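You operate a simulated robot arm through the tools that you are given. There is no shell and no other tool. Be economical: measure what you need, move in short steps, check, and stop when the job is done.

Carry out the task below with a simulated two-armed robot. There is one attempt and no reset: what you move stays moved.

TASK
Pick up the cone from the end of the long bench by the fineness meter with one hand, pass it to the other hand and put it on the top of the low green table. Set down upright: cone.

The check looks at the end state, three seconds after you hand in, the way a careful person would. Anything else that was tipped, shoved, dropped, spilled or broken makes it a failure.

THE ROBOT
Two 7-joint arms with two-finger parallel grippers on one trunk, on a base that drives. Base frame: it is fixed to the floor where the robot stands at the start and does not move with it; the origin is under the middle of the robot, x ahead of it, y to its left, z up; the surface under the hand at the start is at about z = 0.85. Lengths are in m, angles in rad, forces in N, time in s.
The left shoulder is at the start at [0.124, 0.171, 1.162], the right one opposite. With the tool pointing down near the work surface each hand reaches from about 0.42 to 0.9 m from the robot's upright axis, wherever it stands, measured 20 degrees to its own side. Places, roughly: top of the low green table (20x18 cm) [-1.54, 0.4, 0.76]. Payload 4.4 kg a hand.
The TCP of each hand is the grasp point between the finger pads, 0.023 m short of the fingertips. In the tool frame z runs along the fingers and y along their closing line. The gripper opens to 0.094 m. The fingers are 0.038 m wide and 0.01 m thick; the gripper's body (0.054 by 0.096 m) begins 0.039 m behind the TCP.
Orientation is that of the tool frame in the base frame, as [roll, pitch, yaw] about the fixed x, y, z axes, in that order (R = Rz(yaw) Ry(pitch) Rx(roll)). With the fingers straight down and closing along the base's y, the tool's x points along the base's -x, its y along +y and its z along -z.

THE INTERFACE
- The arms move only by the tool apply_moves. It takes "left_increments", "right_increments" or both (then of equal length, played together; a hand with none holds still); each is a list of rows, each an object (a shift or turn left out is 0, a gripper value left out holds the last) with "delta_pos": the shift along the base's x, y, z in m, a list of three; "rotation": the turn, a rotation vector about the base's x, y, z in rad, a list of three; "jaw": the gripper command, from -1 (fully open) to 1 (shut), values between in proportion. In form: [{"delta_pos": [x, y, z], "rotation": [ax, ay, az], "jaw": jaw}, ...]. A call has 1 to 10 rows; each row shifts and turns the commanded pose from where the row before left it. A row lasts 0.2 s, in which the tool goes at most 0.05 m and 0.15 rad; a call with a longer step from one row to the next is refused whole, and so is a gripper value outside its range. Where a pose cannot be reached the arm comes as near as it can. A force on the tool above 40 N (or 10 N above the force at the start of the call, whichever is more), or a blocked arm, ends the call early, and 0.2 s more pass. The fingers move at their own pace (about 0.072 m/s each) and stop on an object; they squeeze with about 25 N. The grip force told is the motor's: it shows also when the fingers shut on nothing. Time passes only in rows, and 0.2 s behind the last, so rows that do not move let the fingers close. It gives the time, the measured TCP pose, the force on the tool (base axes), the opening and the grip force at its end, in the units of the frame above (readings bear some noise), with the torque about the TCP (base axes, N m) and any sound that the robot's microphone picked up.
- Cameras (640 x 400 px; columns grow to the right, rows downward): "scene" is now at [0.2426, -0.0011, 1.3051]; the picture's right is [-0.02, -1.00, 0.00], its down [-0.54, 0.01, -0.84] and it looks along [0.84, -0.01, -0.54] (base axes); focal length 255 px, centre (320, 200). "left" rides on the left gripper at [0.086, -0.016, -0.075] in its tool frame; the picture's right is [0.18, 0.98, 0.00], its down [-0.58, 0.11, -0.81] and it looks along [-0.79, 0.15, 0.59] (tool axes); focal length 243 px, centre (320, 200). "right" rides on the right gripper at [0.086, 0.016, -0.074] in its tool frame; the picture's right is [-0.18, 0.98, 0.00], its down [-0.58, -0.11, -0.81] and it looks along [-0.79, -0.15, 0.59] (tool axes); focal length 243 px, centre (320, 200). There is no depth. A picture from a camera that has moved, and an enlarged one, comes with that camera's place and axes in the base frame and with its lens.
- grab_frame(camera): a new picture of that camera. It takes no simulated time.
- move_column(by): slides the trunk up (or, below 0, down) by that many m; the arms and the scene camera ride with it, the base frame stays. It gives what a move gives, with no picture.
- base_move(legs): drives the robot by 1 to 6 legs, each [ahead, left, turn to the left] in m, m and rad, along the robot's own axes; the way and the turn of a leg run together, so that a leg with both is an arc; at most 1.5 m and 3.142 rad a leg. The arms and the cameras ride along, it lands a little off, and it stops where it bumps. It gives what a move gives.
- turn_head(pan, tilt): turns the head with the scene camera to pan (to the left, within 1.396 rad either way) and tilt (down, from -0.506 to 1.204), counted from straight ahead of the robot. It gives what a move gives.
- close_up(camera, box): a new picture of the part [left, top, right, bottom] of that camera's present view, enlarged. It takes no simulated time.
- finish_job(): hands the job in; it is judged then, once.

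Work in short steps. Places have to be worked out from the pictures, the camera data and where the tool is seen: move nearer, look again, correct. Check each grasp and each placing, and mend what went wrong. You have 120 turns and 108 pictures in all, those below and enlarged ones among them. Open the grippers and draw the arms clear of the work before you hand the job in, unless the task says otherwise; then end with one line.

The tools are called after "Request:" by a JSON object that holds its "method" and its "body". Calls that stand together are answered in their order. apply_moves: Moves the arms, as the interface text tells. Its arguments: {"type":"object","properties":{"left_increments":{"type":"array"},"right_increments":{"type":"array"}},"required":[]} The other tools are called the same way: move_column (by) slides the trunk up or down; base_move (legs) drives the base; turn_head (pan, tilt) turns the head that bears the scene camera; grab_frame (camera) takes a picture; close_up (camera, box) takes an enlarged picture of a part of a camera's view; finish_job () hands the job in.

At the start:

```text
time: 0.0
left_tool_pos: [0.5192, 0.2346, 1.1692]
left_tcp_rot: [-3.141, 0.0, -3.142]
left_ft_force: [-0.7, 0.6, -0.2]
left_torque: [0.0, -0.02, -0.05]
left_gripper_width: 0.0941
left_gripper_force: 0.0
right_tool_pos: [0.4446, -0.1159, 1.1456]
right_tcp_rot: [-3.141, 0.001, -3.141]
right_ft_force: [-0.6, -0.9, 0.8]
right_torque: [0.01, 0.03, -0.02]
right_gripper_width: 0.094
right_gripper_force: 0.0
trunk travel left (down, up): [-0.175, 0.213]
robot x, y, heading: [0.0005, 0.0016, -0.0]
head pan, tilt: [-0.017, 0.567]
```

scene: 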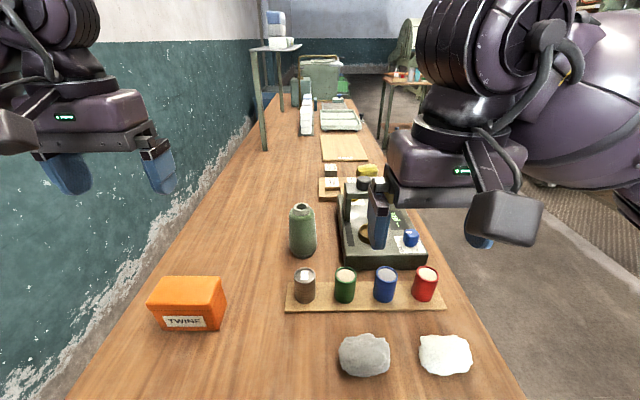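
right: 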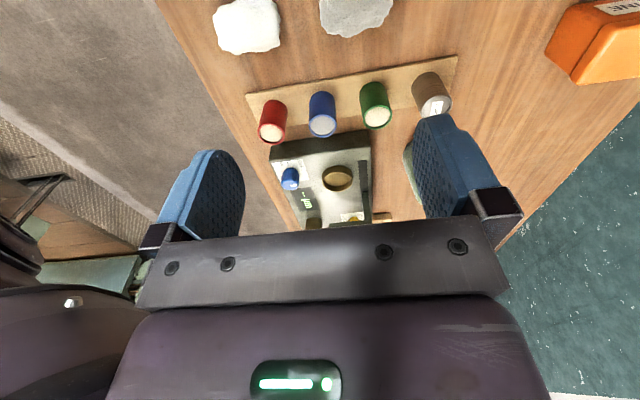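
left: 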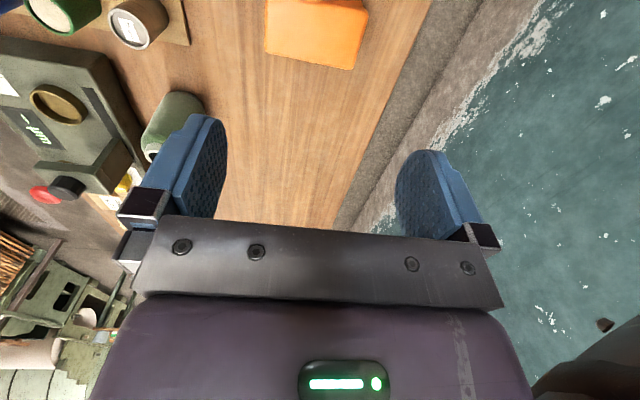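

I don't see the cone clearly yet, so I enlarge the middle of the bench.

Request:
{"method": "close_up", "body": {"camera": "scene", "box": [220, 40, 460, 190]}}

Request:
{"method": "close_up", "body": {"camera": "scene", "box": [280, 160, 480, 285]}}

```text
2.67 times, centred on (340, 115) of scene
camera zoom: at [0.2426, -0.0011, 1.3051], right [-0.02, -1.0, 0.0], down [-0.54, 0.01, -0.84], along [0.84, -0.01, -0.54], focal length 679 px, centre (267, 427)
```

zoom: 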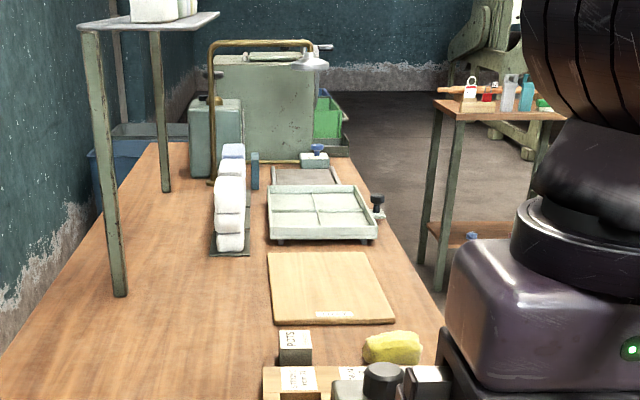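

```text
3.20 times, centred on (380, 222) of scene
camera zoom: at [0.2426, -0.0011, 1.3051], right [-0.02, -1.0, 0.0], down [-0.54, 0.01, -0.84], along [0.84, -0.01, -0.54], focal length 815 px, centre (128, 128)
```

zoom: 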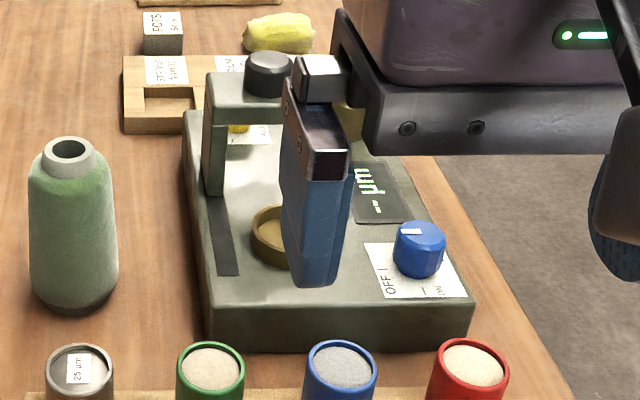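

The green cone stands left of the fineness meter, at about (0.735, 0.037), roughly 0.12 m tall. I plan to grip it from above with the left hand turned −90°. First I turn that hand in the free air, and I move the right hand outward.

Request:
{"method": "apply_moves", "body": {"left_increments": [{"delta_pos": [0.01, -0.005, 0], "rotation": [0, 0, -0.15]}, {"delta_pos": [0.01, -0.005, 0], "rotation": [0, 0, -0.15]}, {"delta_pos": [0.01, -0.005, 0], "rotation": [0, 0, -0.15]}, {"delta_pos": [0.01, -0.005, 0], "rotation": [0, 0, -0.15]}, {"delta_pos": [0.01, -0.005, 0], "rotation": [0, 0, -0.15]}, {"delta_pos": [0.01, -0.005, 0], "rotation": [0, 0, -0.15]}, {"delta_pos": [0.01, -0.005, 0], "rotation": [0, 0, -0.15]}, {"delta_pos": [0.01, -0.005, 0], "rotation": [0, 0, -0.15]}, {"delta_pos": [0.01, -0.005, 0], "rotation": [0, 0, -0.15]}, {"delta_pos": [0.01, -0.005, 0], "rotation": [0, 0, -0.15]}], "right_increments": [{"delta_pos": [0, -0.02, 0.01]}, {"delta_pos": [0, -0.02, 0.01]}, {"delta_pos": [0, -0.02, 0.01]}, {"delta_pos": [0, -0.02, 0.01]}, {"delta_pos": [0, -0.02, 0.01]}, {"delta_pos": [0, -0.02, 0.01]}, {"delta_pos": [0, -0.02, 0]}, {"delta_pos": [0, -0.02, 0]}, {"delta_pos": [0, -0.01, 0]}, {"delta_pos": [0, -0.01, 0]}]}}

```text
time: 2.2
left_tool_pos: [0.495, 0.1037, 1.1684]
left_tcp_rot: [-3.142, -0.001, 1.644]
left_ft_force: [0.0, 0.5, 0.0]
left_torque: [0.02, -0.02, -0.01]
left_gripper_width: 0.0939
left_gripper_force: 0.1
left hand out of reach, approached as far as the arm can: row 8, 9, 10
right_tool_pos: [0.4438, -0.2962, 1.2059]
right_tcp_rot: [3.139, -0.001, 3.142]
right_ft_force: [-0.9, -1.1, -0.6]
right_torque: [0.02, 0.01, -0.01]
right_gripper_width: 0.0941
right_gripper_force: 0.1
trunk travel left (down, up): [-0.175, 0.213]
robot x, y, heading: [-0.0024, -0.0012, -0.002]
head pan, tilt: [-0.017, 0.567]
```

The yaw has arrived, but the position fell short of the command at (0.62, 0.185). I look at the scene and at the left view before correcting.

Request:
{"method": "grab_frame", "body": {"camera": "scene"}}

Request:
{"method": "grab_frame", "body": {"camera": "left"}}

```text
102 pictures are left
camera scene: at [0.2421, -0.0023, 1.3053], right [-0.02, -1.0, 0.0], down [-0.54, 0.01, -0.84], along [0.84, -0.01, -0.54], focal length 255 px, centre (320, 200)
```

scene: 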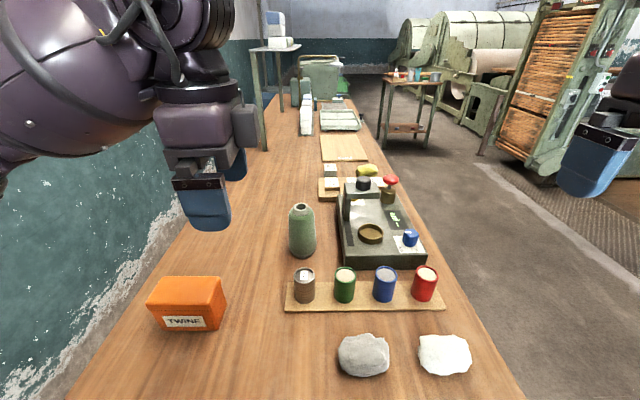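

```text
101 pictures are left
camera left: at [0.4727, 0.189, 1.2426], right [0.97, 0.26, 0.0], down [0.15, -0.57, 0.81], along [0.21, -0.78, -0.59], focal length 243 px, centre (320, 200)
```

left: 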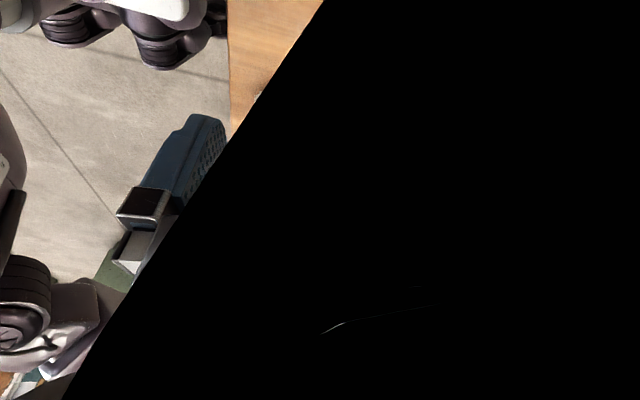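

The pose folds the left wrist against the forearm, so the camera sees black. I try lower and farther ahead, where the elbow can open, with the same yaw.

Request:
{"method": "apply_moves", "body": {"left_increments": [{"delta_pos": [0.02, 0, -0.02]}, {"delta_pos": [0.02, 0, -0.02]}, {"delta_pos": [0.02, 0, -0.02]}, {"delta_pos": [0.02, 0, -0.02]}, {"delta_pos": [0.0, 0, 0]}]}}

```text
time: 3.4
left_tool_pos: [0.5021, 0.0825, 1.1108]
left_tcp_rot: [-3.14, 0.0, 1.648]
left_ft_force: [-0.1, -0.2, 0.3]
left_torque: [0.02, -0.02, 0.01]
left_gripper_width: 0.0938
left_gripper_force: 0.1
left hand out of reach, approached as far as the arm can: row 1, 2, 3, 4
right_tool_pos: [0.4444, -0.2956, 1.2064]
right_tcp_rot: [3.141, 0.0, -3.141]
right_ft_force: [0.1, -0.4, -0.2]
right_torque: [0.05, 0.0, 0.0]
right_gripper_width: 0.0942
right_gripper_force: 0.1
trunk travel left (down, up): [-0.175, 0.213]
robot x, y, heading: [-0.0009, -0.0014, -0.003]
head pan, tilt: [-0.017, 0.567]
```

The −90° yaw won't reach, so I rotate the left hand back to about −0.52 rad. That keeps its camera off the side where the right hand will come in.

Request:
{"method": "apply_moves", "body": {"left_increments": [{"delta_pos": [0.01, 0.003, 0.008], "rotation": [0, 0, 0.14]}, {"delta_pos": [0.01, 0.003, 0.008], "rotation": [0, 0, 0.14]}, {"delta_pos": [0.01, 0.003, 0.008], "rotation": [0, 0, 0.14]}, {"delta_pos": [0.01, 0.003, 0.008], "rotation": [0, 0, 0.14]}, {"delta_pos": [0.01, 0.003, 0.0], "rotation": [0, 0, 0.14]}, {"delta_pos": [0.01, 0.003, 0.0], "rotation": [0, 0, 0.14]}, {"delta_pos": [0.01, 0.003, 0.0], "rotation": [0, 0, 0.14]}, {"delta_pos": [0, 0, 0]}]}}

Request:
{"method": "grab_frame", "body": {"camera": "left"}}

Request:
{"method": "grab_frame", "body": {"camera": "scene"}}

```text
time: 5.2
left_tool_pos: [0.5758, 0.103, 1.1469]
left_tcp_rot: [3.141, 0.0, 2.624]
left_ft_force: [-0.4, -0.2, 0.4]
left_torque: [-0.01, 0.02, 0.02]
left_gripper_width: 0.0937
left_gripper_force: 0.1
right_tool_pos: [0.4442, -0.2954, 1.2054]
right_tcp_rot: [-3.141, 0.001, 3.141]
right_ft_force: [0.3, 0.1, -0.3]
right_torque: [0.0, -0.01, 0.01]
right_gripper_width: 0.0941
right_gripper_force: 0.0
trunk travel left (down, up): [-0.175, 0.213]
robot x, y, heading: [0.0022, 0.0005, -0.009]
head pan, tilt: [-0.017, 0.567]
```

```text
100 pictures are left
camera left: at [0.492, 0.1328, 1.2201], right [0.33, 0.95, 0.0], down [0.56, -0.19, 0.81], along [0.76, -0.26, -0.59], focal length 243 px, centre (320, 200)
```

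left: 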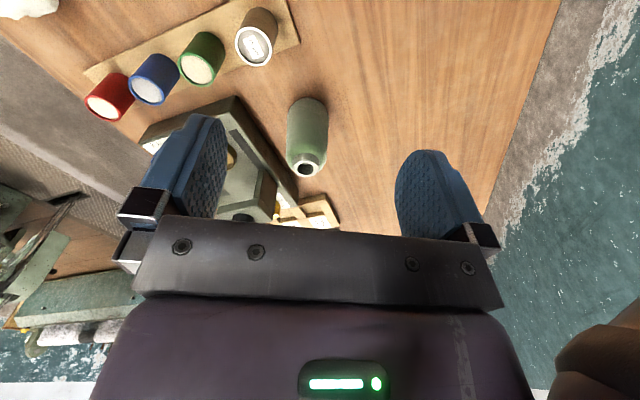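

```text
99 pictures are left
camera scene: at [0.2425, -0.0011, 1.3052], right [-0.02, -1.0, 0.0], down [-0.54, 0.01, -0.84], along [0.84, -0.01, -0.54], focal length 255 px, centre (320, 200)
```

scene: 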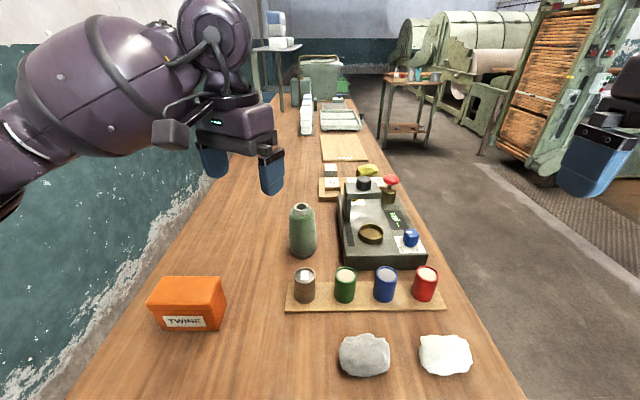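

The two views meet at the cone's top centre, about (0.720, 0.035, 0.980). I bring the left hand over it at z = 1.10 and look again.

Request:
{"method": "apply_moves", "body": {"left_increments": [{"delta_pos": [0.036, -0.017, -0.012]}, {"delta_pos": [0.036, -0.017, -0.012]}, {"delta_pos": [0.036, -0.017, -0.012]}, {"delta_pos": [0.036, -0.017, -0.011]}, {}]}}

Request:
{"method": "close_up", "body": {"camera": "left", "box": [180, 50, 460, 225]}}

Request:
{"method": "close_up", "body": {"camera": "scene", "box": [220, 120, 412, 280]}}

```text
time: 6.4
left_tool_pos: [0.718, 0.0359, 1.099]
left_tcp_rot: [-3.141, 0.0, 2.623]
left_ft_force: [-0.8, 0.2, -0.2]
left_torque: [-0.03, 0.01, 0.0]
left_gripper_width: 0.094
left_gripper_force: 0.0
right_tool_pos: [0.4437, -0.2956, 1.2059]
right_tcp_rot: [-3.14, -0.001, 3.141]
right_ft_force: [0.3, 0.4, 0.1]
right_torque: [-0.01, 0.01, -0.02]
right_gripper_width: 0.0938
right_gripper_force: 0.2
trunk travel left (down, up): [-0.175, 0.213]
robot x, y, heading: [-0.0008, -0.0019, -0.002]
head pan, tilt: [-0.017, 0.567]
```

```text
2.29 times, centred on (320, 138) of left
camera zoom: at [0.6349, 0.0653, 1.173], right [0.33, 0.94, 0.0], down [0.56, -0.19, 0.81], along [0.76, -0.26, -0.59], focal length 555 px, centre (320, 343)
```

zoom: 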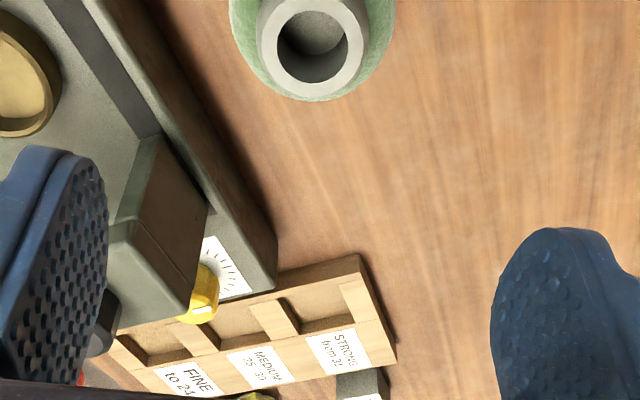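

```text
2.50 times, centred on (316, 200) of scene
camera zoom: at [0.2421, -0.0006, 1.3053], right [-0.02, -1.0, 0.0], down [-0.54, 0.01, -0.84], along [0.84, -0.01, -0.54], focal length 637 px, centre (330, 200)
```

zoom: 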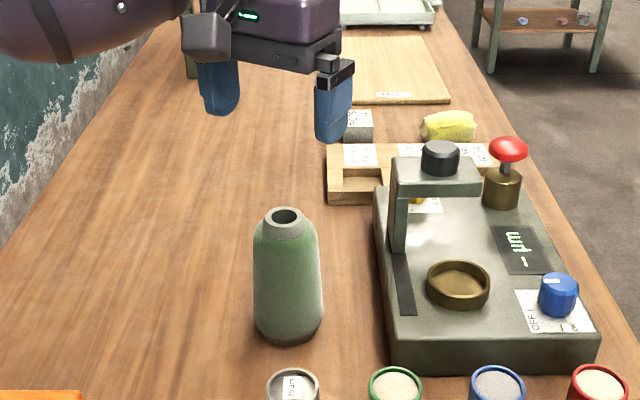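

Both views agree on the collar top at (0.721, 0.0335, 0.98), about 0.039 m wide and roughly 0.018 m high. I lower the open hand around the collar to TCP z ≈ 1.005 and check.

Request:
{"method": "apply_moves", "body": {"left_increments": [{"delta_pos": [0.001, -0.001, -0.025]}, {"delta_pos": [0.001, -0.001, -0.025]}, {"delta_pos": [0.001, -0.0005, -0.025]}, {"delta_pos": [0, 0, -0.02]}, {}]}}

Request:
{"method": "close_up", "body": {"camera": "scene", "box": [240, 140, 368, 260]}}

Request:
{"method": "grab_frame", "body": {"camera": "left"}}

```text
time: 7.6
left_tool_pos: [0.7204, 0.0333, 1.0035]
left_tcp_rot: [-3.141, 0.001, 2.622]
left_ft_force: [0.1, -1.1, 0.9]
left_torque: [0.0, 0.03, -0.01]
left_gripper_width: 0.0941
left_gripper_force: 0.1
right_tool_pos: [0.4438, -0.2961, 1.2056]
right_tcp_rot: [-3.14, 0.0, 3.141]
right_ft_force: [-0.5, -0.6, -0.3]
right_torque: [-0.02, 0.02, -0.01]
right_gripper_width: 0.0938
right_gripper_force: 0.0
trunk travel left (down, up): [-0.175, 0.213]
robot x, y, heading: [-0.003, 0.0028, -0.0]
head pan, tilt: [-0.017, 0.567]
```

```text
3.33 times, centred on (304, 200) of scene
camera zoom: at [0.2423, -0.0011, 1.3053], right [-0.02, -1.0, 0.0], down [-0.54, 0.01, -0.84], along [0.84, -0.01, -0.54], focal length 849 px, centre (373, 200)
```

zoom: 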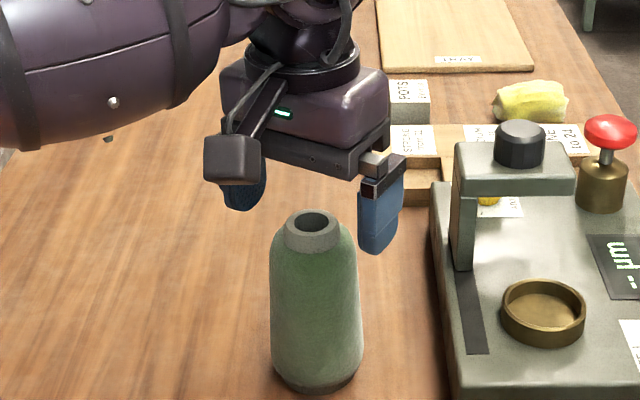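

```text
95 pictures are left
camera left: at [0.6382, 0.0627, 1.0781], right [0.33, 0.94, 0.0], down [0.56, -0.19, 0.81], along [0.76, -0.26, -0.59], focal length 243 px, centre (320, 200)
```

left: 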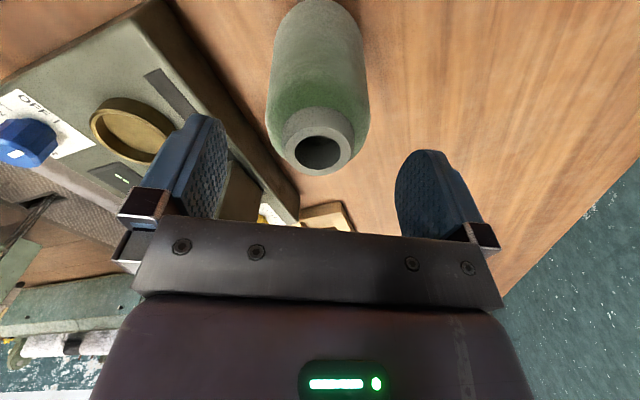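

The collar sits centred between the fingers. I go down another 17 mm so the tips reach the collar's foot, then close.

Request:
{"method": "apply_moves", "body": {"left_increments": [{"delta_pos": [0.0015, 0, -0.0085]}, {"delta_pos": [0, 0, -0.0085]}, {"jaw": 0.0}, {"jaw": 0.3}, {"jaw": 1}, {"jaw": 1}, {"jaw": 1}]}}

Request:
{"method": "close_up", "body": {"camera": "scene", "box": [240, 140, 368, 260]}}

Request:
{"method": "grab_frame", "body": {"camera": "left"}}

```text
time: 9.2
left_tool_pos: [0.7249, 0.0323, 0.9873]
left_tcp_rot: [3.141, 0.0, 2.622]
left_ft_force: [0.7, -0.4, 0.1]
left_torque: [-0.05, 0.04, -0.01]
left_gripper_width: 0.0588
left_gripper_force: 25.1
right_tool_pos: [0.4436, -0.2952, 1.2061]
right_tcp_rot: [-3.141, 0.001, -3.141]
right_ft_force: [-0.6, 0.0, -1.1]
right_torque: [0.01, 0.05, -0.02]
right_gripper_width: 0.094
right_gripper_force: 0.1
trunk travel left (down, up): [-0.175, 0.213]
robot x, y, heading: [-0.0009, -0.0018, 0.004]
head pan, tilt: [-0.017, 0.567]
```

```text
3.33 times, centred on (304, 200) of scene
camera zoom: at [0.2426, -0.0011, 1.3051], right [-0.02, -1.0, 0.0], down [-0.54, 0.01, -0.84], along [0.84, -0.01, -0.54], focal length 849 px, centre (373, 200)
```

zoom: 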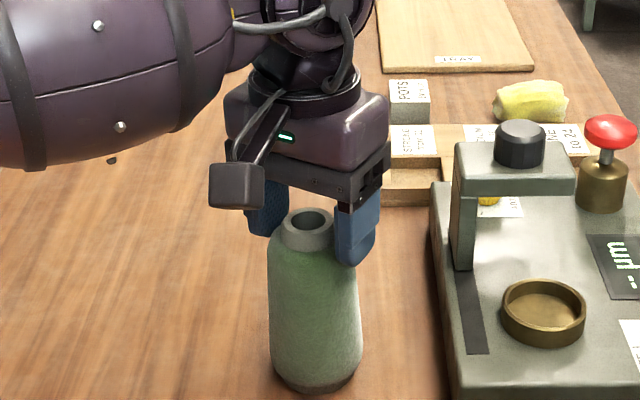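

```text
93 pictures are left
camera left: at [0.6406, 0.0622, 1.0606], right [0.33, 0.94, 0.0], down [0.56, -0.19, 0.81], along [0.76, -0.26, -0.59], focal length 243 px, centre (320, 200)
```

left: 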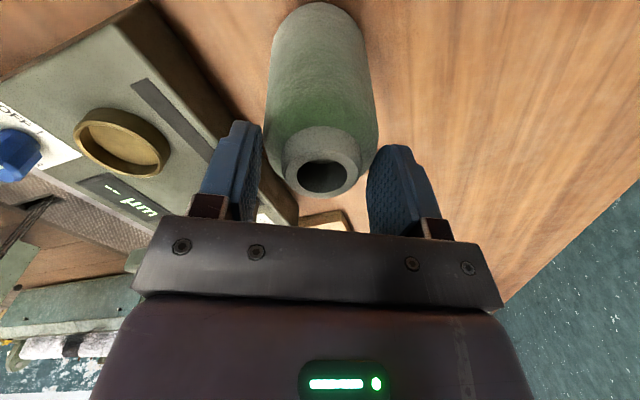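

The fingers stopped at 0.059 m, on the yarn shoulder rather than the collar. I reopen, go 15 mm deeper for a proper pad contact on the body, and close again.

Request:
{"method": "apply_moves", "body": {"left_increments": [{"jaw": 0.0}, {"jaw": 0.0}, {"delta_pos": [0, 0, -0.0075]}, {"delta_pos": [0, 0, -0.0075]}, {"jaw": 1}, {"jaw": 1}, {"jaw": 1}]}}

Request:
{"method": "close_up", "body": {"camera": "scene", "box": [240, 140, 368, 260]}}

```text
time: 10.3
left_tool_pos: [0.7233, 0.0313, 0.9831]
left_tcp_rot: [-3.14, 0.019, 2.622]
left_ft_force: [-7.4, 1.2, 29.2]
left_torque: [0.05, 0.38, -0.02]
left_gripper_width: 0.0592
left_gripper_force: 25.0
right_tool_pos: [0.4417, -0.2955, 1.2066]
right_tcp_rot: [-3.141, 0.001, -3.141]
right_ft_force: [0.5, 0.2, 0.2]
right_torque: [-0.02, 0.02, -0.03]
right_gripper_width: 0.094
right_gripper_force: 0.0
trunk travel left (down, up): [-0.175, 0.213]
robot x, y, heading: [0.0007, 0.0018, -0.002]
head pan, tilt: [-0.017, 0.567]
stopped in row 5 (left hand): the force on the tool passed its limit at 40 N (the readings are from after the stop); the commanded pose is now the measured one
```

```text
3.33 times, centred on (304, 200) of scene
camera zoom: at [0.2399, -0.0009, 1.3058], right [-0.02, -1.0, 0.0], down [-0.54, 0.01, -0.84], along [0.84, -0.01, -0.54], focal length 849 px, centre (373, 200)
```

zoom: 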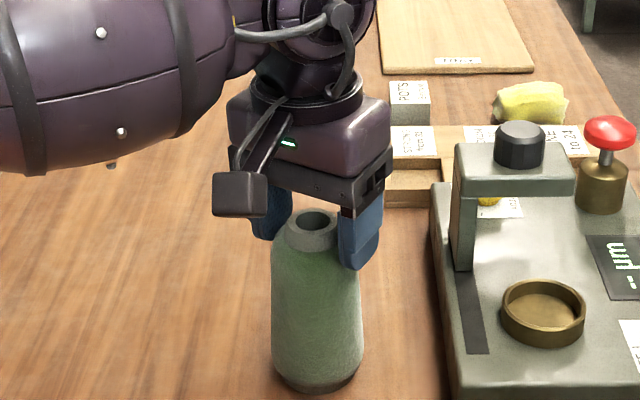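

Jaw 0 means 0.047 m, so the fingers never opened and just pressed down. Now I open to 0.085 m and let the force relax.

Request:
{"method": "apply_moves", "body": {"left_increments": [{"jaw": -0.8}, {"jaw": -0.8}, {"jaw": -0.8}]}}

Request:
{"method": "grab_frame", "body": {"camera": "left"}}

```text
time: 11.1
left_tool_pos: [0.726, 0.0323, 0.9752]
left_tcp_rot: [-3.14, 0.008, 2.622]
left_ft_force: [-0.4, 0.1, 0.6]
left_torque: [-0.02, 0.02, -0.01]
left_gripper_width: 0.0845
left_gripper_force: 0.1
right_tool_pos: [0.444, -0.2953, 1.2042]
right_tcp_rot: [3.141, -0.001, 3.141]
right_ft_force: [0.5, 0.7, -0.6]
right_torque: [-0.01, -0.01, 0.0]
right_gripper_width: 0.0939
right_gripper_force: 0.0
trunk travel left (down, up): [-0.175, 0.213]
robot x, y, heading: [-0.0003, -0.0018, -0.001]
head pan, tilt: [-0.017, 0.567]
```

```text
91 pictures are left
camera left: at [0.6415, 0.0618, 1.0497], right [0.33, 0.94, 0.0], down [0.55, -0.19, 0.81], along [0.77, -0.27, -0.58], focal length 243 px, centre (320, 200)
```

left: 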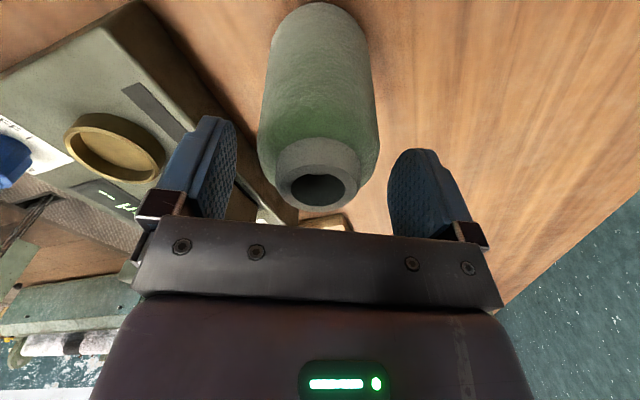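

Released, with the cone still standing and centred. I lower 6 mm more and close on the body.

Request:
{"method": "apply_moves", "body": {"left_increments": [{"delta_pos": [-0.001, 0, -0.006]}, {}, {"jaw": 0.0}, {"jaw": 1}, {"jaw": 1}, {"jaw": 1}]}}

```text
time: 12.5
left_tool_pos: [0.7236, 0.031, 0.9709]
left_tcp_rot: [3.141, 0.011, 2.623]
left_ft_force: [0.2, -0.6, 1.6]
left_torque: [-0.01, 0.03, -0.01]
left_gripper_width: 0.0606
left_gripper_force: 24.6
right_tool_pos: [0.4436, -0.2961, 1.2054]
right_tcp_rot: [3.14, 0.0, -3.141]
right_ft_force: [0.1, 0.6, -0.2]
right_torque: [0.01, 0.03, 0.0]
right_gripper_width: 0.0939
right_gripper_force: 0.1
trunk travel left (down, up): [-0.175, 0.213]
robot x, y, heading: [0.0012, 0.0, 0.003]
head pan, tilt: [-0.017, 0.567]
```

The grip holds at 0.0606 m with about 25 N. I lift 3 cm as a test, then on to 8 cm, and check for slip.

Request:
{"method": "apply_moves", "body": {"left_increments": [{"delta_pos": [0, 0, 0.01]}, {"delta_pos": [0, 0, 0.01]}, {"delta_pos": [0, 0, 0.01]}, {"delta_pos": [0, 0, 0.025]}, {"delta_pos": [0, 0, 0.025]}, {}]}}

Request:
{"method": "grab_frame", "body": {"camera": "left"}}

Request:
{"method": "grab_frame", "body": {"camera": "scene"}}

```text
time: 13.9
left_tool_pos: [0.7246, 0.0324, 1.0493]
left_tcp_rot: [-3.141, 0.009, 2.623]
left_ft_force: [0.1, 0.3, -1.2]
left_torque: [0.02, 0.0, 0.0]
left_gripper_width: 0.0602
left_gripper_force: 25.3
right_tool_pos: [0.4442, -0.2962, 1.2058]
right_tcp_rot: [-3.142, 0.002, 3.141]
right_ft_force: [1.0, 0.5, 0.3]
right_torque: [-0.01, -0.02, 0.05]
right_gripper_width: 0.0941
right_gripper_force: 0.1
trunk travel left (down, up): [-0.175, 0.213]
robot x, y, heading: [-0.002, -0.0015, -0.0]
head pan, tilt: [-0.017, 0.567]
```

```text
90 pictures are left
camera left: at [0.6403, 0.062, 1.1232], right [0.33, 0.94, 0.0], down [0.55, -0.19, 0.81], along [0.77, -0.27, -0.58], focal length 243 px, centre (320, 200)
```

left: 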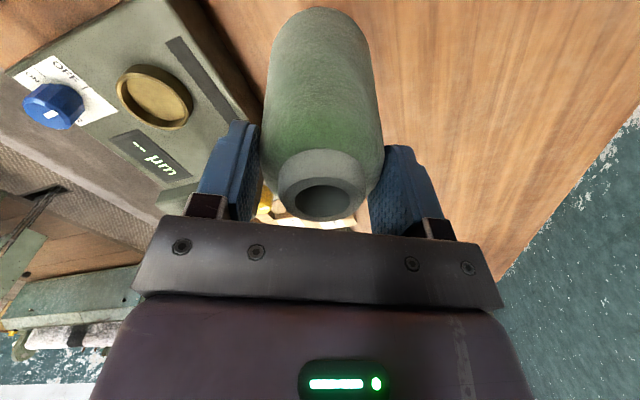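

```text
89 pictures are left
camera scene: at [0.2431, -0.0011, 1.3049], right [-0.02, -1.0, 0.0], down [-0.54, 0.01, -0.84], along [0.84, -0.01, -0.54], focal length 255 px, centre (320, 200)
```

scene: 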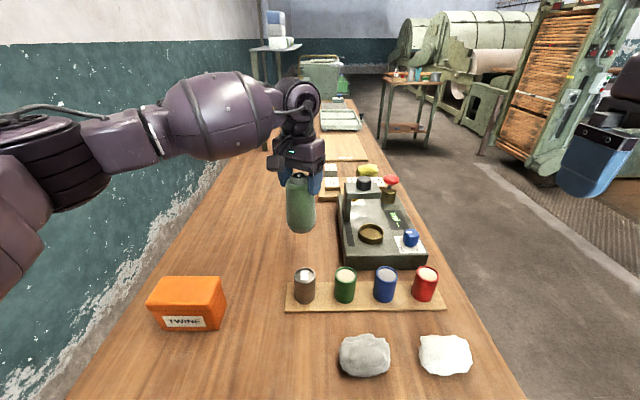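

The cone is firmly held and light. I raise the left hand to about z = 1.17. The right hand meanwhile turns toward a forward-left, near-horizontal pose in clear space.

Request:
{"method": "apply_moves", "body": {"left_increments": [{"delta_pos": [-0.003, 0, 0.02]}, {"delta_pos": [-0.003, 0, 0.02]}, {"delta_pos": [-0.003, 0, 0.02]}, {"delta_pos": [-0.003, 0, 0.02]}, {"delta_pos": [-0.003, 0, 0.02]}, {"delta_pos": [-0.003, 0, 0.02]}, {"delta_pos": [-0.003, 0, 0]}, {}, {}, {}], "right_increments": [{"delta_pos": [0.012, 0, 0], "rotation": [0, 0, 0.131]}, {"delta_pos": [0.012, 0, 0], "rotation": [0, 0, 0.131]}, {"delta_pos": [0.012, 0, 0], "rotation": [0, 0, 0.131]}, {"delta_pos": [0.012, 0, 0], "rotation": [0, 0, 0.131]}, {"delta_pos": [0.012, 0.01, -0.01], "rotation": [0.0727, -0.126, 0]}, {"delta_pos": [0.012, 0.01, -0.01], "rotation": [0.0727, -0.126, 0]}, {"delta_pos": [0.012, 0.01, -0.01], "rotation": [0.0727, -0.126, 0]}, {"delta_pos": [0.012, 0.01, -0.01], "rotation": [0.0727, -0.126, 0]}, {"delta_pos": [0.012, 0.01, -0.01], "rotation": [0.0727, -0.126, 0]}, {"delta_pos": [0.012, 0.01, -0.01], "rotation": [0.0727, -0.126, 0]}]}}

Request:
{"method": "grab_frame", "body": {"camera": "scene"}}

```text
time: 16.1
left_tool_pos: [0.7035, 0.0315, 1.1701]
left_tcp_rot: [-3.14, 0.009, 2.62]
left_ft_force: [1.2, -0.4, -0.4]
left_torque: [0.02, -0.01, -0.02]
left_gripper_width: 0.0608
left_gripper_force: 24.8
right_tool_pos: [0.5648, -0.2356, 1.145]
right_tcp_rot: [3.142, 0.876, -2.617]
right_ft_force: [0.4, -0.2, -0.8]
right_torque: [0.01, 0.03, 0.02]
right_gripper_width: 0.0937
right_gripper_force: 0.1
trunk travel left (down, up): [-0.175, 0.213]
robot x, y, heading: [-0.0008, 0.0028, 0.005]
head pan, tilt: [-0.017, 0.567]
```

```text
88 pictures are left
camera scene: at [0.243, -0.0013, 1.305], right [-0.02, -1.0, 0.0], down [-0.54, 0.01, -0.84], along [0.84, -0.01, -0.54], focal length 255 px, centre (320, 200)
```

scene: 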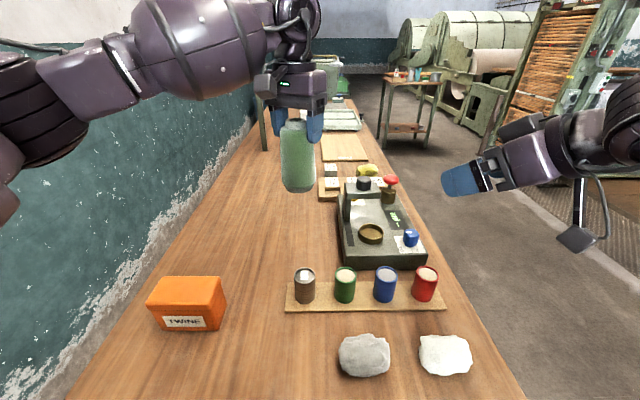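

Both poses are reachable. I finish the right tilt to about 20° below horizontal and bring it to a pre-grasp 12 cm short of the lower cone body, TCP about (0.593, −0.034, 1.101).

Request:
{"method": "apply_moves", "body": {"right_increments": [{"delta_pos": [0.0035, 0.02, -0.0055], "rotation": [0.0577, -0.1, 0]}, {"delta_pos": [0.0035, 0.02, -0.0055], "rotation": [0.0577, -0.1, 0]}, {"delta_pos": [0.0035, 0.02, -0.0055], "rotation": [0.0577, -0.1, 0]}, {"delta_pos": [0.0035, 0.028, -0.0055]}, {"delta_pos": [0.0035, 0.028, -0.0055]}, {"delta_pos": [0.0035, 0.028, -0.0055]}, {"delta_pos": [0.0035, 0.028, -0.0055]}, {"delta_pos": [0.0035, 0.029, -0.0055]}, {}]}}

Request:
{"method": "grab_frame", "body": {"camera": "scene"}}

Request:
{"method": "grab_frame", "body": {"camera": "right"}}

```text
time: 18.1
left_tool_pos: [0.7029, 0.0311, 1.1714]
left_tcp_rot: [3.141, 0.012, 2.623]
left_ft_force: [-0.4, 0.0, -0.7]
left_torque: [-0.01, -0.01, 0.0]
left_gripper_width: 0.0603
left_gripper_force: 24.7
right_tool_pos: [0.5918, -0.0335, 1.1018]
right_tcp_rot: [-3.142, 1.218, -2.618]
right_ft_force: [-0.1, 0.5, -0.5]
right_torque: [-0.01, 0.0, 0.03]
right_gripper_width: 0.0939
right_gripper_force: 0.0
trunk travel left (down, up): [-0.175, 0.213]
robot x, y, heading: [0.0025, -0.004, -0.004]
head pan, tilt: [-0.017, 0.567]
```

```text
87 pictures are left
camera scene: at [0.2424, -0.0016, 1.3052], right [-0.02, -1.0, 0.0], down [-0.54, 0.01, -0.84], along [0.84, -0.01, -0.54], focal length 255 px, centre (320, 200)
```

scene: 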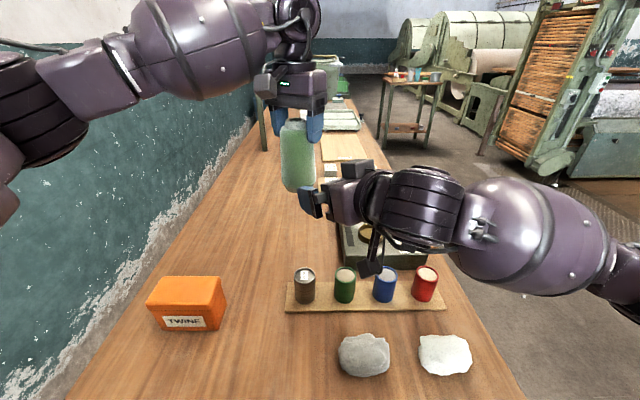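

```text
86 pictures are left
camera right: at [0.4985, -0.0689, 1.0461], right [-0.44, 0.88, 0.17], down [-0.43, -0.37, 0.82], along [0.79, 0.29, 0.54], focal length 243 px, centre (320, 200)
```

right: 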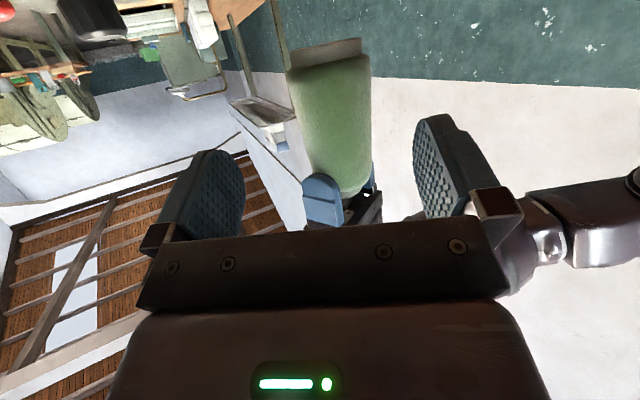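

The base of the cone appears where I predicted, centred between the right fingers. I advance in steps onto the lower body without closing.

Request:
{"method": "apply_moves", "body": {"right_increments": [{"delta_pos": [0.021, 0.0123, -0.0005]}, {"delta_pos": [0.021, 0.0123, -0.0005]}, {"delta_pos": [0.021, 0.0123, 0]}, {"delta_pos": [0.021, 0.0123, 0]}, {"delta_pos": [0.018, 0.0105, 0]}, {}]}}

Request:
{"method": "grab_frame", "body": {"camera": "right"}}

Request:
{"method": "close_up", "body": {"camera": "scene", "box": [220, 90, 412, 240]}}

```text
time: 19.5
left_tool_pos: [0.707, 0.0368, 1.1703]
left_tcp_rot: [3.136, 0.015, 2.638]
left_ft_force: [3.7, 3.5, -0.2]
left_torque: [-0.02, -0.01, 0.04]
left_gripper_width: 0.0603
left_gripper_force: 24.8
right_tool_pos: [0.6916, 0.0256, 1.1001]
right_tcp_rot: [3.141, 1.221, -2.611]
right_ft_force: [-4.1, -3.3, -1.2]
right_torque: [0.2, -0.3, 0.01]
right_gripper_width: 0.094
right_gripper_force: 0.2
trunk travel left (down, up): [-0.175, 0.213]
robot x, y, heading: [-0.0011, 0.0005, 0.0]
head pan, tilt: [-0.017, 0.567]
stopped in row 6 (left hand): the force on the tool passed its limit at 43 N (the readings are from after the stop); the commanded pose is now the measured one
```

```text
85 pictures are left
camera right: at [0.5996, -0.0094, 1.0442], right [-0.44, 0.88, 0.17], down [-0.43, -0.38, 0.82], along [0.79, 0.29, 0.54], focal length 243 px, centre (320, 200)
```

right: 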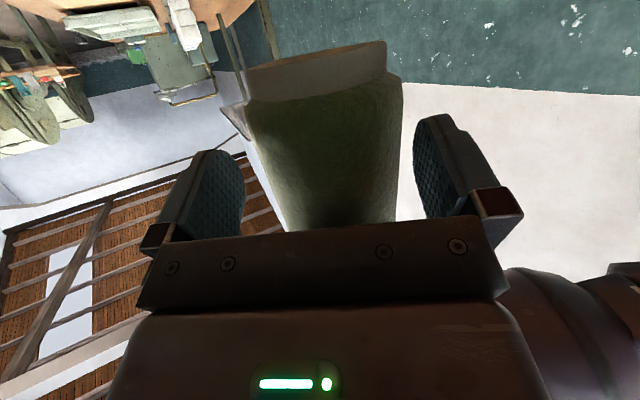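

```text
2.67 times, centred on (316, 165) of scene
camera zoom: at [0.2426, -0.0014, 1.3051], right [-0.02, -1.0, 0.0], down [-0.54, 0.01, -0.84], along [0.84, -0.01, -0.54], focal length 679 px, centre (331, 293)
```

zoom: 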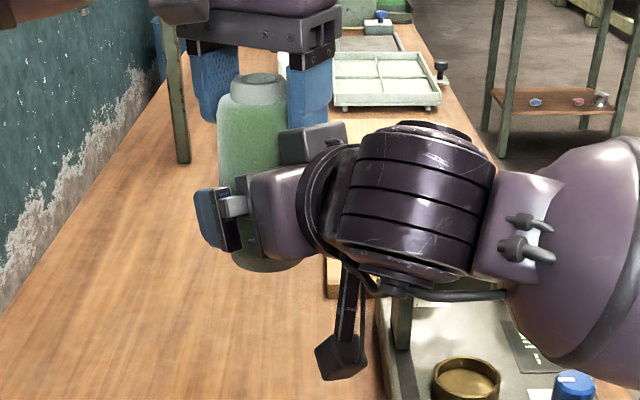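

The contact is up at z ≈ 1.16: the right housing met the left's near finger, and the cone wasn't pushed. I back the right hand off and turn both hands to heading 0, so the left fingers sit beside the palm. I'll also go in lower and flatter.

Request:
{"method": "apply_moves", "body": {"right_increments": [{"delta_pos": [-0.021, -0.0123, 0]}, {"delta_pos": [-0.021, -0.0123, 0]}, {"delta_pos": [-0.021, -0.0123, 0]}, {"delta_pos": [-0.021, -0.0123, 0]}, {"delta_pos": [-0.021, -0.0123, 0]}]}}

Request:
{"method": "apply_moves", "body": {"left_increments": [{"rotation": [0, 0, 0.13]}, {"rotation": [0, 0, 0.13]}, {"rotation": [0, 0, 0.13]}, {"rotation": [0, 0, 0.128]}, {}, {}], "right_increments": [{"delta_pos": [-0.002, 0.017, 0], "rotation": [0, 0, -0.132]}, {"delta_pos": [-0.002, 0.017, 0], "rotation": [0, 0, -0.132]}, {"delta_pos": [-0.002, 0.017, 0], "rotation": [0, 0, -0.132]}, {"delta_pos": [-0.002, 0.017, 0], "rotation": [0, 0, -0.132]}, {"delta_pos": [0, 0, -0.004], "rotation": [0, -0.088, 0]}, {}]}}

Request:
{"method": "grab_frame", "body": {"camera": "right"}}

Request:
{"method": "grab_frame", "body": {"camera": "scene"}}

```text
time: 20.7
left_tool_pos: [0.7058, 0.0362, 1.1708]
left_tcp_rot: [3.135, 0.014, 2.635]
left_ft_force: [0.7, 0.4, -1.2]
left_torque: [-0.02, 0.0, 0.03]
left_gripper_width: 0.0607
left_gripper_force: 24.9
right_tool_pos: [0.5868, -0.0357, 1.1005]
right_tcp_rot: [-3.141, 1.222, -2.613]
right_ft_force: [-0.1, -0.2, 0.4]
right_torque: [-0.03, -0.07, 0.0]
right_gripper_width: 0.0938
right_gripper_force: 0.1
trunk travel left (down, up): [-0.175, 0.213]
robot x, y, heading: [-0.0009, -0.0016, 0.001]
head pan, tilt: [-0.017, 0.567]
```

```text
time: 22.1
left_tool_pos: [0.7059, 0.0361, 1.17]
left_tcp_rot: [3.138, 0.012, -3.127]
left_ft_force: [-0.8, -0.6, -0.7]
left_torque: [0.01, -0.02, -0.01]
left_gripper_width: 0.0603
left_gripper_force: 25.1
right_tool_pos: [0.5815, 0.033, 1.0969]
right_tcp_rot: [-3.14, 1.309, -3.14]
right_ft_force: [-0.7, -0.5, 0.1]
right_torque: [0.02, 0.01, 0.0]
right_gripper_width: 0.0939
right_gripper_force: 0.1
trunk travel left (down, up): [-0.175, 0.213]
robot x, y, heading: [-0.0018, -0.0008, -0.001]
head pan, tilt: [-0.017, 0.567]
```

```text
83 pictures are left
camera right: at [0.4876, 0.0496, 1.0313], right [0.05, 0.98, 0.18], down [-0.63, -0.11, 0.77], along [0.78, -0.15, 0.61], focal length 243 px, centre (320, 200)
```

right: 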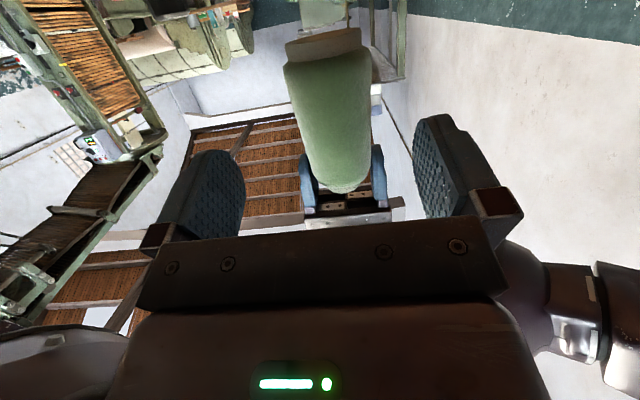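

```text
82 pictures are left
camera scene: at [0.2429, -0.0011, 1.305], right [-0.02, -1.0, 0.0], down [-0.54, 0.01, -0.84], along [0.84, -0.01, -0.54], focal length 255 px, centre (320, 200)
```

scene: 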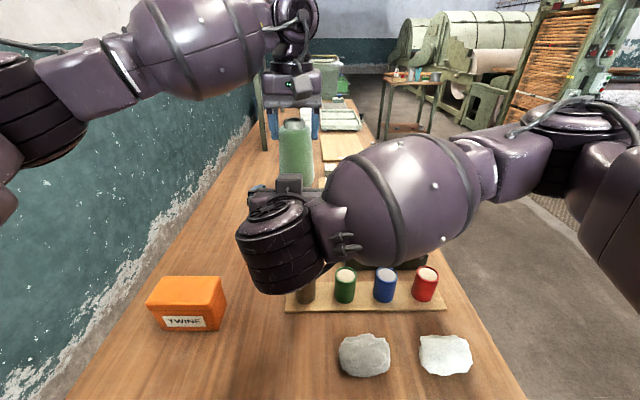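

A box on top of the right hand explains the earlier contact. The left fingers now stand to its sides. I advance along +x, stopping short, and watch the forces.

Request:
{"method": "apply_moves", "body": {"right_increments": [{"delta_pos": [0.025, 0.001, 0]}, {"delta_pos": [0.025, 0.001, 0]}, {"delta_pos": [0.025, 0.001, 0]}, {"delta_pos": [0.015, 0, 0]}, {"delta_pos": [0.01, 0, 0]}, {}]}}

Request:
{"method": "close_up", "body": {"camera": "scene", "box": [220, 90, 380, 215]}}

Request:
{"method": "grab_frame", "body": {"camera": "right"}}

Request:
{"method": "grab_frame", "body": {"camera": "left"}}

```text
time: 23.5
left_tool_pos: [0.7049, 0.0372, 1.1695]
left_tcp_rot: [3.137, 0.011, -3.128]
left_ft_force: [0.9, 0.0, -1.0]
left_torque: [0.01, 0.01, 0.01]
left_gripper_width: 0.0603
left_gripper_force: 24.6
right_tool_pos: [0.68, 0.0363, 1.0959]
right_tcp_rot: [-3.14, 1.309, -3.14]
right_ft_force: [-0.7, 0.7, -0.2]
right_torque: [0.0, 0.0, 0.01]
right_gripper_width: 0.0941
right_gripper_force: 0.0
trunk travel left (down, up): [-0.175, 0.213]
robot x, y, heading: [0.001, 0.0, -0.002]
head pan, tilt: [-0.017, 0.567]
```

```text
3.20 times, centred on (300, 152) of scene
camera zoom: at [0.2426, -0.0011, 1.3051], right [-0.02, -1.0, 0.0], down [-0.54, 0.01, -0.84], along [0.84, -0.01, -0.54], focal length 815 px, centre (384, 352)
```

zoom: 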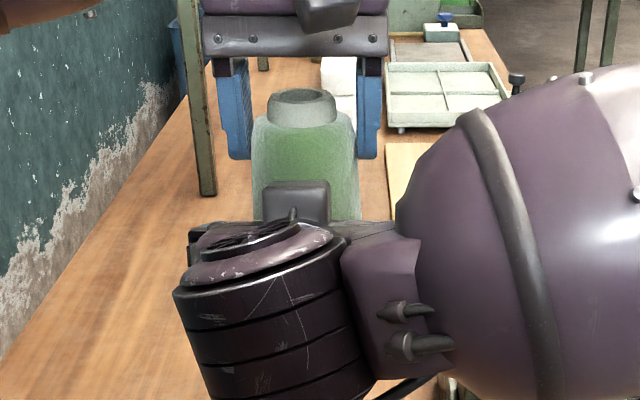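

```text
80 pictures are left
camera right: at [0.5867, 0.0525, 1.0317], right [0.05, 0.98, 0.18], down [-0.63, -0.11, 0.77], along [0.78, -0.15, 0.61], focal length 243 px, centre (320, 200)
```

right: 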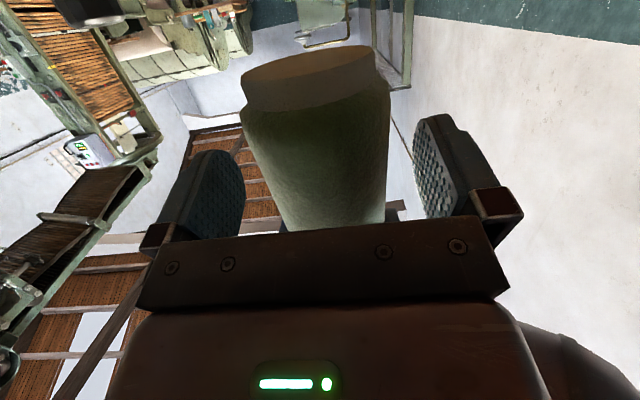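

```text
79 pictures are left
camera left: at [0.6188, 0.0197, 1.2428], right [-0.2, 0.98, 0.0], down [0.57, 0.11, 0.81], along [0.8, 0.16, -0.58], focal length 243 px, centre (320, 200)
```

left: 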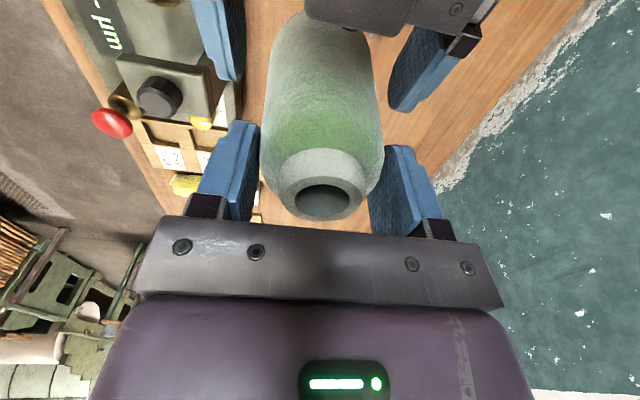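

No contact yet and the cone is well between the right fingers. I creep 15 mm further so the pads cover the cone's middle.

Request:
{"method": "apply_moves", "body": {"right_increments": [{"delta_pos": [0.005, 0.0005, 0]}, {"delta_pos": [0.005, 0.0005, 0]}, {"delta_pos": [0.005, 0, 0]}, {}]}}

Request:
{"method": "grab_frame", "body": {"camera": "left"}}

```text
time: 24.5
left_tool_pos: [0.7057, 0.0367, 1.1713]
left_tcp_rot: [3.137, 0.013, -3.129]
left_ft_force: [0.0, -0.1, -1.2]
left_torque: [-0.03, -0.01, 0.02]
left_gripper_width: 0.0605
left_gripper_force: 25.4
right_tool_pos: [0.695, 0.0366, 1.096]
right_tcp_rot: [-3.141, 1.306, -3.138]
right_ft_force: [1.6, -0.6, 0.1]
right_torque: [0.04, -0.01, -0.04]
right_gripper_width: 0.094
right_gripper_force: 0.1
trunk travel left (down, up): [-0.175, 0.213]
robot x, y, heading: [0.004, 0.0017, -0.003]
head pan, tilt: [-0.017, 0.567]
```

```text
78 pictures are left
camera left: at [0.6188, 0.0196, 1.2429], right [-0.2, 0.98, 0.0], down [0.57, 0.11, 0.81], along [0.8, 0.16, -0.58], focal length 243 px, centre (320, 200)
```

left: 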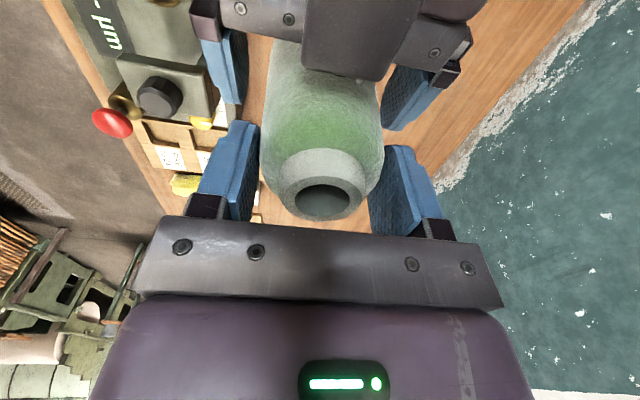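

The cone's axis is now about 1 cm ahead of the right TCP, inside the pads. I add 3 mm and close the right gripper.

Request:
{"method": "apply_moves", "body": {"right_increments": [{"delta_pos": [0.003, 0, 0]}, {"jaw": -0.5}, {"jaw": 0}, {"jaw": 1}, {"jaw": 1}, {"jaw": 1}]}}

Request:
{"method": "grab_frame", "body": {"camera": "right"}}

```text
time: 25.9
left_tool_pos: [0.7048, 0.036, 1.1699]
left_tcp_rot: [3.135, 0.014, -3.129]
left_ft_force: [0.4, 0.1, 0.3]
left_torque: [-0.05, 0.01, -0.02]
left_gripper_width: 0.0603
left_gripper_force: 25.0
right_tool_pos: [0.698, 0.0373, 1.096]
right_tcp_rot: [-3.14, 1.308, -3.14]
right_ft_force: [-0.9, -0.4, 0.5]
right_torque: [0.01, 0.01, 0.0]
right_gripper_width: 0.0681
right_gripper_force: 24.7
trunk travel left (down, up): [-0.175, 0.213]
robot x, y, heading: [-0.0015, 0.0025, -0.004]
head pan, tilt: [-0.017, 0.567]
```

```text
77 pictures are left
camera right: at [0.6048, 0.0537, 1.0314], right [0.05, 0.98, 0.18], down [-0.63, -0.11, 0.77], along [0.78, -0.15, 0.61], focal length 243 px, centre (320, 200)
```

right: 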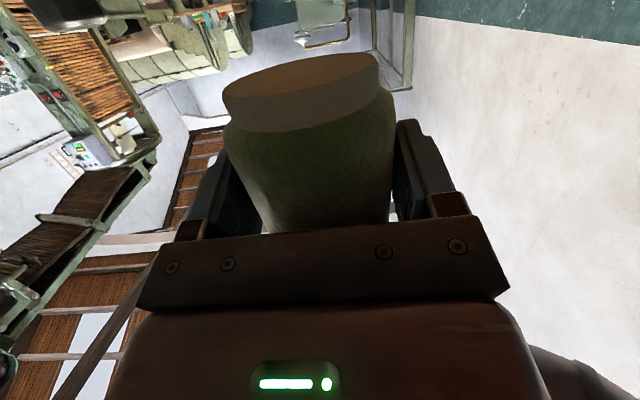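

The right hand grips at 0.068 m with 25 N. I open the left slowly, then lift it straight up.

Request:
{"method": "apply_moves", "body": {"left_increments": [{"jaw": -0.5}, {"jaw": -0.8}, {}, {"delta_pos": [0, 0, 0.015]}, {"delta_pos": [0, 0, 0.02]}, {"delta_pos": [0, 0, 0.03]}, {}]}}

Request:
{"method": "grab_frame", "body": {"camera": "left"}}

Request:
{"method": "grab_frame", "body": {"camera": "right"}}

```text
time: 27.5
left_tool_pos: [0.7061, 0.0365, 1.2333]
left_tcp_rot: [3.139, 0.012, -3.128]
left_ft_force: [0.5, 0.1, 0.5]
left_torque: [0.0, 0.0, -0.02]
left_gripper_width: 0.0846
left_gripper_force: 0.1
right_tool_pos: [0.6997, 0.0368, 1.0956]
right_tcp_rot: [-3.139, 1.309, -3.139]
right_ft_force: [0.0, -0.4, -0.4]
right_torque: [0.0, 0.03, 0.01]
right_gripper_width: 0.0679
right_gripper_force: 24.9
trunk travel left (down, up): [-0.175, 0.213]
robot x, y, heading: [-0.0002, -0.0014, -0.003]
head pan, tilt: [-0.017, 0.567]
```

```text
76 pictures are left
camera left: at [0.6196, 0.0196, 1.3075], right [-0.2, 0.98, 0.0], down [0.57, 0.11, 0.81], along [0.8, 0.16, -0.58], focal length 243 px, centre (320, 200)
```

left: 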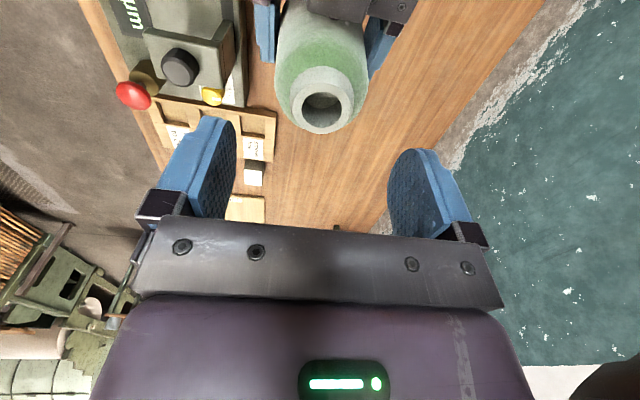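

```text
75 pictures are left
camera right: at [0.6053, 0.0539, 1.0309], right [0.05, 0.98, 0.18], down [-0.63, -0.11, 0.77], along [0.78, -0.15, 0.61], focal length 243 px, centre (320, 200)
```

right: 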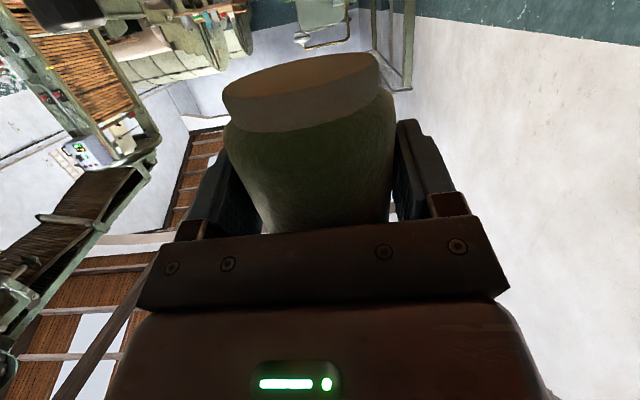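

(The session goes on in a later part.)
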